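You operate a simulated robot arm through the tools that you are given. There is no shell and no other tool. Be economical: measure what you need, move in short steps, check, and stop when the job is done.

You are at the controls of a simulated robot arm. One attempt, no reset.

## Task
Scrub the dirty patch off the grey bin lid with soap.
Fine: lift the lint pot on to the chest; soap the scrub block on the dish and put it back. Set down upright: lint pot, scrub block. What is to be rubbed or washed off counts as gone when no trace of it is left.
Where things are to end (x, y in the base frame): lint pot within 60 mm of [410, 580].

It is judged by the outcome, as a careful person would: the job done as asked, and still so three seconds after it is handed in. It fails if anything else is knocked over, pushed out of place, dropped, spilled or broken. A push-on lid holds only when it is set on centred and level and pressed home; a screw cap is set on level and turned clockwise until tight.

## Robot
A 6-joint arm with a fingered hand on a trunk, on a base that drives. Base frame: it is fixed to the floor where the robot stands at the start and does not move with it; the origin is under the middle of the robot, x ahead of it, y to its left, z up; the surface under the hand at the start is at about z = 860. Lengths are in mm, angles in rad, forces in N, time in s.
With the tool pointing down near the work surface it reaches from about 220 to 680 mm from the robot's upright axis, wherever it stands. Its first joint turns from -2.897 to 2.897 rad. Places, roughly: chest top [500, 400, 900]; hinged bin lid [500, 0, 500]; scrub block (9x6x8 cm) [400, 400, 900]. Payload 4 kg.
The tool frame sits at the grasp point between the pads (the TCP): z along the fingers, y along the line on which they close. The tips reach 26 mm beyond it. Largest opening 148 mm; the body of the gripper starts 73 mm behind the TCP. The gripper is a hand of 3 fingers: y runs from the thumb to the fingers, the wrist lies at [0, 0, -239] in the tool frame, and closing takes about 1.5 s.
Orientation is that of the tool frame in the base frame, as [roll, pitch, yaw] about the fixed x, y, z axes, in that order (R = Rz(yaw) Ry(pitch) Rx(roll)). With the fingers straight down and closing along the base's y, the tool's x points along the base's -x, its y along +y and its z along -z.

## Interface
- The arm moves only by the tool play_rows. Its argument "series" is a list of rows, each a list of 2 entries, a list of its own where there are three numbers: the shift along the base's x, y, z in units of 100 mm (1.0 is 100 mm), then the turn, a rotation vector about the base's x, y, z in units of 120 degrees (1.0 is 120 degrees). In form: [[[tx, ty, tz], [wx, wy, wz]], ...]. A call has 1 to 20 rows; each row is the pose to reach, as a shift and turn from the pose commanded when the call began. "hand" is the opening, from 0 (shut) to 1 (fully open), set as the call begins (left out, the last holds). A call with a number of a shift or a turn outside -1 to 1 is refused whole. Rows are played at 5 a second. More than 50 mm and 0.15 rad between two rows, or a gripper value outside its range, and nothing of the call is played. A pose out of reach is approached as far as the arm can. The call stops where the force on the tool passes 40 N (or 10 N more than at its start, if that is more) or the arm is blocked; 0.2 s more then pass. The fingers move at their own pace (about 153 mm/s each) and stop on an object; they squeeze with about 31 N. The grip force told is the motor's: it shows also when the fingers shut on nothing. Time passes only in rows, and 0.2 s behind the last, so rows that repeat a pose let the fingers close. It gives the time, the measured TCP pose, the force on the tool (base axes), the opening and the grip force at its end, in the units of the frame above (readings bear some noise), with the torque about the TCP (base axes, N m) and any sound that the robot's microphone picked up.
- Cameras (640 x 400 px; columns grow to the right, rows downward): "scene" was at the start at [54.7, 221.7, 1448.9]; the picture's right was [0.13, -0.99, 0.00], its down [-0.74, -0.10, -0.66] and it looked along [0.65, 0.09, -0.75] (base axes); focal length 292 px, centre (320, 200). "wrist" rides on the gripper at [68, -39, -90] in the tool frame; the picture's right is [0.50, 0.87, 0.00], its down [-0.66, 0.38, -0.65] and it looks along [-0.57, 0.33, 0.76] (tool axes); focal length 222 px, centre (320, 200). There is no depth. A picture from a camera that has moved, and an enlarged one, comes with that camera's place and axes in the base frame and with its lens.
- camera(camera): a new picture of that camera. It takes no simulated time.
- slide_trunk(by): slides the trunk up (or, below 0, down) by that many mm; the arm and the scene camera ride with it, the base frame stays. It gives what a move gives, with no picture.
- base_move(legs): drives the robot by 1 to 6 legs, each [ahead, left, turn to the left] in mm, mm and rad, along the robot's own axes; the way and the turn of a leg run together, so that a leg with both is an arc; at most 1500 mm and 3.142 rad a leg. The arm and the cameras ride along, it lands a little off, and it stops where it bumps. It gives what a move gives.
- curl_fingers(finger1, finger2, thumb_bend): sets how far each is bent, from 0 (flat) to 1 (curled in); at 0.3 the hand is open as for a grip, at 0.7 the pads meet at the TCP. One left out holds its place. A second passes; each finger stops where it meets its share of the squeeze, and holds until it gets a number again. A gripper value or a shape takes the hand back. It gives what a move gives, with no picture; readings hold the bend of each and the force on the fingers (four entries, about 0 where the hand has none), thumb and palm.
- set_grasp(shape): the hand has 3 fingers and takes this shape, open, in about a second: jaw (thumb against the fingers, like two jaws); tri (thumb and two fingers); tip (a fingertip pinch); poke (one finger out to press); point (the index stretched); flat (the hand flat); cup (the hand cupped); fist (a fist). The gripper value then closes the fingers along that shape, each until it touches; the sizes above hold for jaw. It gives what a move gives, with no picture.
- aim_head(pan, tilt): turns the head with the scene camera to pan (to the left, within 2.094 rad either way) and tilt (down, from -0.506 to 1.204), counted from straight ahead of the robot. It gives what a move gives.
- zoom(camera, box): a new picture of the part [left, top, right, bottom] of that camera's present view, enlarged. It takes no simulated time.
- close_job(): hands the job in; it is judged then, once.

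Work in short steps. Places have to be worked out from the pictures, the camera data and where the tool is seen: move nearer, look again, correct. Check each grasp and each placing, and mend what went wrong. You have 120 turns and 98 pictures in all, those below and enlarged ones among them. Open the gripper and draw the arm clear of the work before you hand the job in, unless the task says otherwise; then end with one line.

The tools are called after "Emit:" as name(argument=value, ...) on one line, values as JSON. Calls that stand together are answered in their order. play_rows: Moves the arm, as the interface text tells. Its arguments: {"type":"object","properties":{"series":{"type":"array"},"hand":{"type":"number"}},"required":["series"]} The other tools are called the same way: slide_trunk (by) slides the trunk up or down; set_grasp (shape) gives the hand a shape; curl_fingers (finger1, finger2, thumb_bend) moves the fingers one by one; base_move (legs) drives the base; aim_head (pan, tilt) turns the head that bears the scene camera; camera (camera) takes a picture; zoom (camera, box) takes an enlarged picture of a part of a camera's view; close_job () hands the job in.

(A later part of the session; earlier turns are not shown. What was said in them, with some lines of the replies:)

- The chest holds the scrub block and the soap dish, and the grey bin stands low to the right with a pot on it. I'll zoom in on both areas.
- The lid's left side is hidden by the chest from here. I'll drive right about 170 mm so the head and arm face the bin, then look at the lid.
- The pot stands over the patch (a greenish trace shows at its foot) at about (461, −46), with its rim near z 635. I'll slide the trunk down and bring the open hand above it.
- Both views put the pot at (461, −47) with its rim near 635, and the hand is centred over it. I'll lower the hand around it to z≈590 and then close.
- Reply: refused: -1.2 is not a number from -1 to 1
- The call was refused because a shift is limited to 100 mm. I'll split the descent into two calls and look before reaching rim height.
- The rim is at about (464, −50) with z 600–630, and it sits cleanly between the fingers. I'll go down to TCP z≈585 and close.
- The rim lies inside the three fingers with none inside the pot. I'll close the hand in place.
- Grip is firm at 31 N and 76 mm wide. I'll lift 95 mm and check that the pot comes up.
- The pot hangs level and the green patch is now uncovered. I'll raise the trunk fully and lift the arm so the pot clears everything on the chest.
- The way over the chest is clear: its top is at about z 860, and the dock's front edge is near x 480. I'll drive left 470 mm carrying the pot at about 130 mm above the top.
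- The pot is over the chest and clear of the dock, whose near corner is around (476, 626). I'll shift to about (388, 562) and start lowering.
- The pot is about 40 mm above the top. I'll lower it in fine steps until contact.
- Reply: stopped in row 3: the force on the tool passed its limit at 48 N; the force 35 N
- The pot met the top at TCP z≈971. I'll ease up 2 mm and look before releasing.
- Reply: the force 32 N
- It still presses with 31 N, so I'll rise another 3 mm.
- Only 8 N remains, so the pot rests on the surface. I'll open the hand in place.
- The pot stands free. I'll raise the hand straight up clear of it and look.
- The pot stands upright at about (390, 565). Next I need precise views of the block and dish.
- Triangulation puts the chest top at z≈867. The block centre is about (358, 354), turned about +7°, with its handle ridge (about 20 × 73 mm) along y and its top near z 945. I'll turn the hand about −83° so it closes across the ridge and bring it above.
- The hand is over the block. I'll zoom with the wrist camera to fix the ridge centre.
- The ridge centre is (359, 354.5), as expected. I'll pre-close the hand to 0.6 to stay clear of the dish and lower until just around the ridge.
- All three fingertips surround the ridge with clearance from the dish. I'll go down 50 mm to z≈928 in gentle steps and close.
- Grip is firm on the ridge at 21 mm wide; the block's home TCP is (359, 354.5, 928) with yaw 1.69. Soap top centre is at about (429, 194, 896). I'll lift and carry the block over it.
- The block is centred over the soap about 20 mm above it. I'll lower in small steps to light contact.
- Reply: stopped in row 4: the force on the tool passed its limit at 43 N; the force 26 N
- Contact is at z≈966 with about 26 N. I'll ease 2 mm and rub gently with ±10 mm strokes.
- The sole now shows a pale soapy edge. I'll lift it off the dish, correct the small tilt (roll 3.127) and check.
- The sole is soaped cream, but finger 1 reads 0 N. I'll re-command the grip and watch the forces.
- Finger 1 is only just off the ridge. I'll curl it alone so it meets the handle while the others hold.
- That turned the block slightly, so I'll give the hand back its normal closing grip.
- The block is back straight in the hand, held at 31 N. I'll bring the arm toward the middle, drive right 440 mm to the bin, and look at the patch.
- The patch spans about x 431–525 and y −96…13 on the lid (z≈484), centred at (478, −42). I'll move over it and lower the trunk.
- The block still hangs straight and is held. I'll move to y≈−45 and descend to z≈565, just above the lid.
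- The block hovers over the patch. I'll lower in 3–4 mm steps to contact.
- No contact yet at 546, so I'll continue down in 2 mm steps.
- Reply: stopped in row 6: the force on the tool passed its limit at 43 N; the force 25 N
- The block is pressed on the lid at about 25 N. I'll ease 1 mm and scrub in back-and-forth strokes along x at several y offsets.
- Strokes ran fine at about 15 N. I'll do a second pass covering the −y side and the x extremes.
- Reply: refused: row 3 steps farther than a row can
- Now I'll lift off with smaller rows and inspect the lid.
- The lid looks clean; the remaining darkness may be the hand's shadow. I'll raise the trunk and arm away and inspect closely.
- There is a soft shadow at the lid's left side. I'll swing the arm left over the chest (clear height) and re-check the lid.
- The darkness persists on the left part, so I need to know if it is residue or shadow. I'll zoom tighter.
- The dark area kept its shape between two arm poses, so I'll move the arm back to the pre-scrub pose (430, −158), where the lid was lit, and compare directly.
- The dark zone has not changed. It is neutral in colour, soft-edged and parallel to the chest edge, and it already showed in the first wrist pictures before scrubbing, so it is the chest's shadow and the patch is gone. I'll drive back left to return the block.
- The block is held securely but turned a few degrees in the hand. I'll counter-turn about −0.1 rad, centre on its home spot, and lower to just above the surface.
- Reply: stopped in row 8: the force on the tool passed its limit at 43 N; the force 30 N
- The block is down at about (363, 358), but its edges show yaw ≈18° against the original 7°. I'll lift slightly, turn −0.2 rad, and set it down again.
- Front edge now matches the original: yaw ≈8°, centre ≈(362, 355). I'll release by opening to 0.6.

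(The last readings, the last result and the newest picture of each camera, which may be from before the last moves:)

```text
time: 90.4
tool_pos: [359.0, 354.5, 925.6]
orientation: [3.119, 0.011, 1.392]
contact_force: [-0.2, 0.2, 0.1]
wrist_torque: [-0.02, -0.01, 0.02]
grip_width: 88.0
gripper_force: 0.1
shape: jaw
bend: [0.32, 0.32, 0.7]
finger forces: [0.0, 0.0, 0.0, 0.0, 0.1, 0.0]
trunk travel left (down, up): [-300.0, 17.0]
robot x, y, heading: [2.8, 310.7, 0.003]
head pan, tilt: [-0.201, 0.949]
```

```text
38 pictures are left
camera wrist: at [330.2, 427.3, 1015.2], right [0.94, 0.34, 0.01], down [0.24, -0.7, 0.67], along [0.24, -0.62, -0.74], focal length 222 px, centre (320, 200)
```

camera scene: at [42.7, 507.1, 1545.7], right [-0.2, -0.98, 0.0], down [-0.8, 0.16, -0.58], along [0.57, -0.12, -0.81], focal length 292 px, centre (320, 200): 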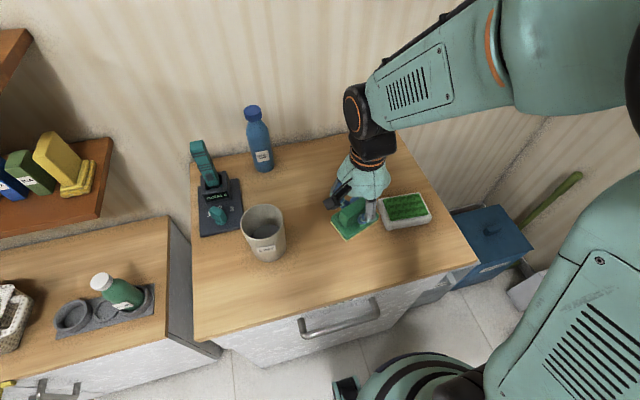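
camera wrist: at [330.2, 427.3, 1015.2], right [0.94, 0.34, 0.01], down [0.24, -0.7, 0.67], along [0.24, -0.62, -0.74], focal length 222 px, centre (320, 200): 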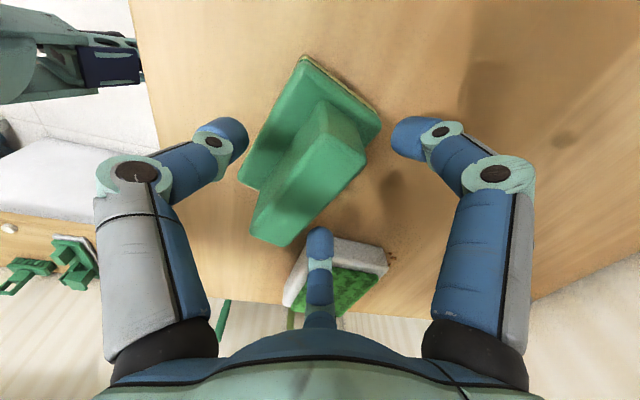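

The fingers are clear of the block and dish. I'll rise straight up and inspect.

Emit:
play_rows(series=[[[0, 0, 0.2], [0, 0, 0]], [[0, 0, 0.5], [0, 0, 0]], [[0, 0, 0.95], [0, 0, 0]]])

Emit:
play_rows(series=[[[0, 0, 0.4], [0, 0, 0]], [[0, 0, 0.8], [0, 0, 0]], [[-0.3, -0.3, 1.0], [0, 0, 0]]])

Emit:
camera(camera="scene")

Emit:
zoom(camera="scene", box=[290, 160, 440, 280])

```text
time: 91.2
tool_pos: [358.3, 352.5, 1021.9]
orientation: [3.119, 0.009, 1.394]
contact_force: [-0.1, -0.2, -0.5]
wrist_torque: [0.02, 0.01, 0.03]
grip_width: 88.3
gripper_force: 0.1
shape: jaw
bend: [0.32, 0.32, 0.7]
finger forces: [0.0, 0.0, 0.0, 0.0, 0.0, 0.0]
trunk travel left (down, up): [-300.0, 17.0]
robot x, y, heading: [-1.0, 311.1, 0.002]
head pan, tilt: [-0.201, 0.949]
```

```text
time: 92.0
tool_pos: [326.9, 323.0, 1119.6]
orientation: [3.119, 0.009, 1.392]
contact_force: [-0.6, 0.1, 0.1]
wrist_torque: [0.04, -0.02, -0.03]
grip_width: 88.2
gripper_force: 0.1
shape: jaw
bend: [0.32, 0.32, 0.7]
finger forces: [0.0, 0.0, 0.0, 0.0, 0.1, 0.0]
trunk travel left (down, up): [-300.0, 17.0]
robot x, y, heading: [-1.1, 312.4, 0.005]
head pan, tilt: [-0.201, 0.949]
```

```text
37 pictures are left
camera scene: at [40.5, 506.2, 1545.8], right [-0.2, -0.98, 0.0], down [-0.8, 0.16, -0.58], along [0.57, -0.12, -0.81], focal length 292 px, centre (320, 200)
```

scene: 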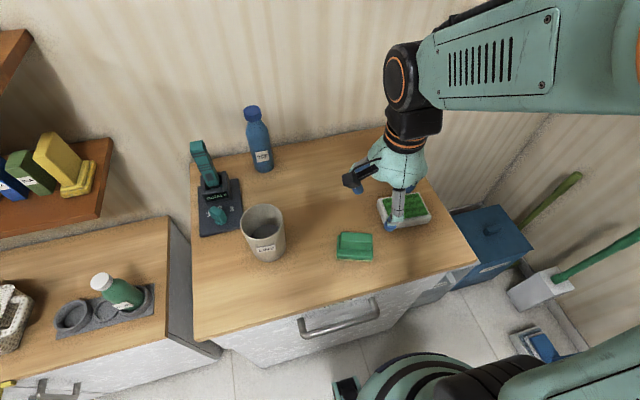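

```text
3.33 times, centred on (365, 220) of scene
camera zoom: at [40.5, 506.2, 1545.8], right [-0.2, -0.98, 0.0], down [-0.8, 0.16, -0.58], along [0.57, -0.12, -0.81], focal length 975 px, centre (170, 133)
```

zoom: 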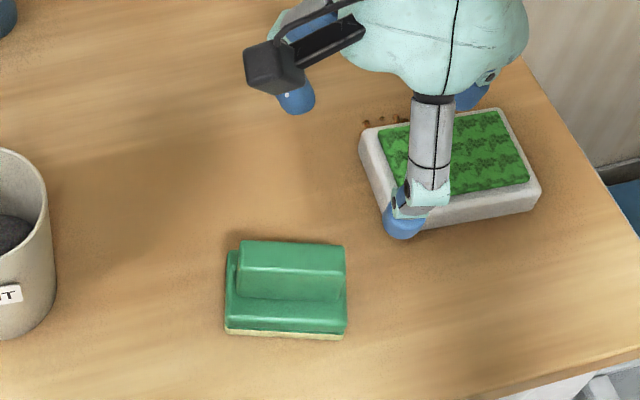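

The block is upright, about 14 mm from its home spot; it turned slightly on release, which is fine. With the hand empty, I'll drive back to the bin for a closer check of the lid for any trace.

Emit:
base_move(legs=[[0, -470, 0]])

Emit:
slide_trunk(by=-230)

Emit:
aim_head(pan=-0.1, tilt=1.05)

Emit:
camera(camera="scene")

Emit:
zoom(camera="scene", box=[290, 150, 410, 250])

```text
time: 96.7
tool_pos: [328.6, -151.9, 1118.4]
orientation: [3.12, 0.009, 1.392]
contact_force: [0.2, -0.8, -0.2]
wrist_torque: [-0.02, -0.01, -0.01]
grip_width: 88.2
gripper_force: 0.1
shape: jaw
bend: [0.32, 0.32, 0.7]
finger forces: [0.0, 0.0, 0.0, 0.0, 0.0, 0.1]
trunk travel left (down, up): [-300.0, 17.0]
robot x, y, heading: [-0.8, -163.3, 0.002]
head pan, tilt: [-0.201, 0.949]
```

```text
time: 99.1
tool_pos: [328.3, -150.5, 888.3]
orientation: [3.12, 0.009, 1.392]
contact_force: [0.8, -0.3, 0.1]
wrist_torque: [-0.02, 0.02, 0.01]
grip_width: 88.5
gripper_force: 0.0
shape: jaw
bend: [0.32, 0.32, 0.7]
finger forces: [0.1, 0.0, 0.1, 0.1, 0.1, 0.0]
trunk travel left (down, up): [-70.0, 247.0]
robot x, y, heading: [0.1, -165.2, 0.004]
head pan, tilt: [-0.201, 0.949]
```

```text
time: 99.7
tool_pos: [329.9, -149.5, 888.7]
orientation: [3.122, 0.009, 1.391]
contact_force: [-0.8, -0.8, 0.4]
wrist_torque: [0.0, 0.02, 0.02]
grip_width: 88.3
gripper_force: 0.1
shape: jaw
bend: [0.32, 0.32, 0.7]
finger forces: [0.1, 0.0, 0.0, 0.0, 0.0, 0.1]
trunk travel left (down, up): [-70.0, 247.0]
robot x, y, heading: [1.7, -164.5, 0.002]
head pan, tilt: [-0.099, 1.051]
```

```text
35 pictures are left
camera scene: at [72.5, 40.7, 1300.6], right [-0.1, -0.99, 0.0], down [-0.86, 0.09, -0.5], along [0.49, -0.05, -0.87], focal length 292 px, centre (320, 200)
```

scene: 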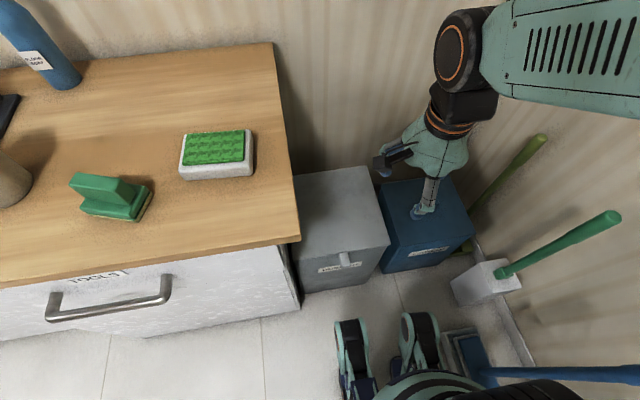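

```text
4.00 times, centred on (350, 200) of scene
camera zoom: at [72.5, 40.7, 1300.6], right [-0.1, -0.99, 0.0], down [-0.86, 0.09, -0.5], along [0.49, -0.05, -0.87], focal length 1170 px, centre (200, 200)
```

zoom: 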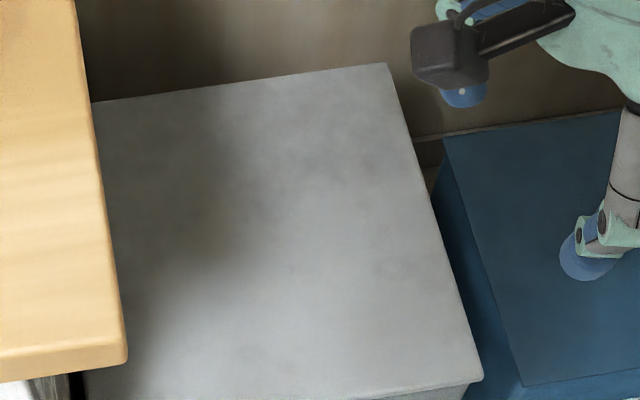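

No trace of green remains, and the dark band is the chest's shadow, which continues up the wall behind. I'll raise the trunk, open the hand fully and hand in.

Emit:
slide_trunk(by=200)

Emit:
play_rows(hand=1, series=[[[0, 0, 0.1], [0, 0, 0]], [[0, 0, 0.1], [0, 0, 0]], [[0, 0, 0.1], [0, 0, 0]], [[0, 0, 0.1], [0, 0, 0]]])

Emit:
camera(camera="scene")

```text
time: 101.9
tool_pos: [327.4, -151.1, 1088.3]
orientation: [3.118, 0.009, 1.393]
contact_force: [0.0, 0.3, -0.1]
wrist_torque: [-0.01, 0.01, 0.01]
grip_width: 88.1
gripper_force: 0.0
shape: jaw
bend: [0.32, 0.32, 0.7]
finger forces: [0.1, 0.0, 0.0, 0.1, 0.1, 0.0]
trunk travel left (down, up): [-270.0, 47.0]
robot x, y, heading: [2.8, -167.2, -0.005]
head pan, tilt: [-0.099, 1.051]
```

```text
time: 102.9
tool_pos: [327.6, -151.4, 1099.3]
orientation: [3.119, 0.008, 1.394]
contact_force: [-0.6, 0.0, -0.1]
wrist_torque: [0.0, 0.01, -0.05]
grip_width: 148.0
gripper_force: 0.1
shape: jaw
bend: [0.3, 0.3, 0.3]
finger forces: [0.0, 0.0, 0.0, 0.1, 0.1, 0.0]
trunk travel left (down, up): [-270.0, 47.0]
robot x, y, heading: [-0.4, -162.9, -0.002]
head pan, tilt: [-0.099, 1.051]
```

```text
33 pictures are left
camera scene: at [39.6, 40.7, 1506.0], right [-0.1, -0.99, 0.0], down [-0.86, 0.09, -0.5], along [0.49, -0.05, -0.87], focal length 292 px, centre (320, 200)
```

scene: 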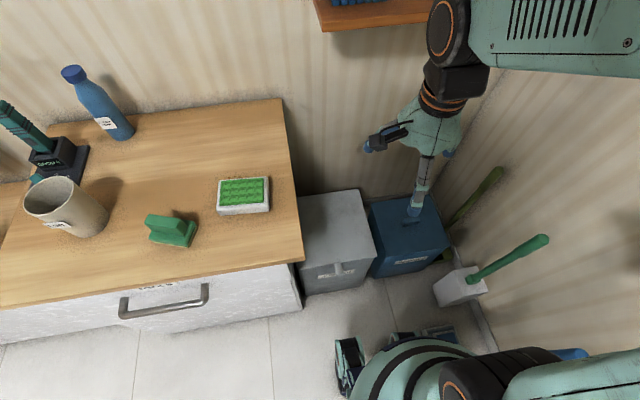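

The pot and the block are upright on the chest, the lid is clean, and the arm is clear with the hand open. Handing in.

Emit:
close_job()

```text
The job is handed in.
```

I scrubbed the dirty patch off the grey bin lid with soap and can see no trace of it. The lint pot stands upright on the chest at about (390, 565), and the scrub block is back upright about 14 mm from where it started, turned about 20° from its original angle.
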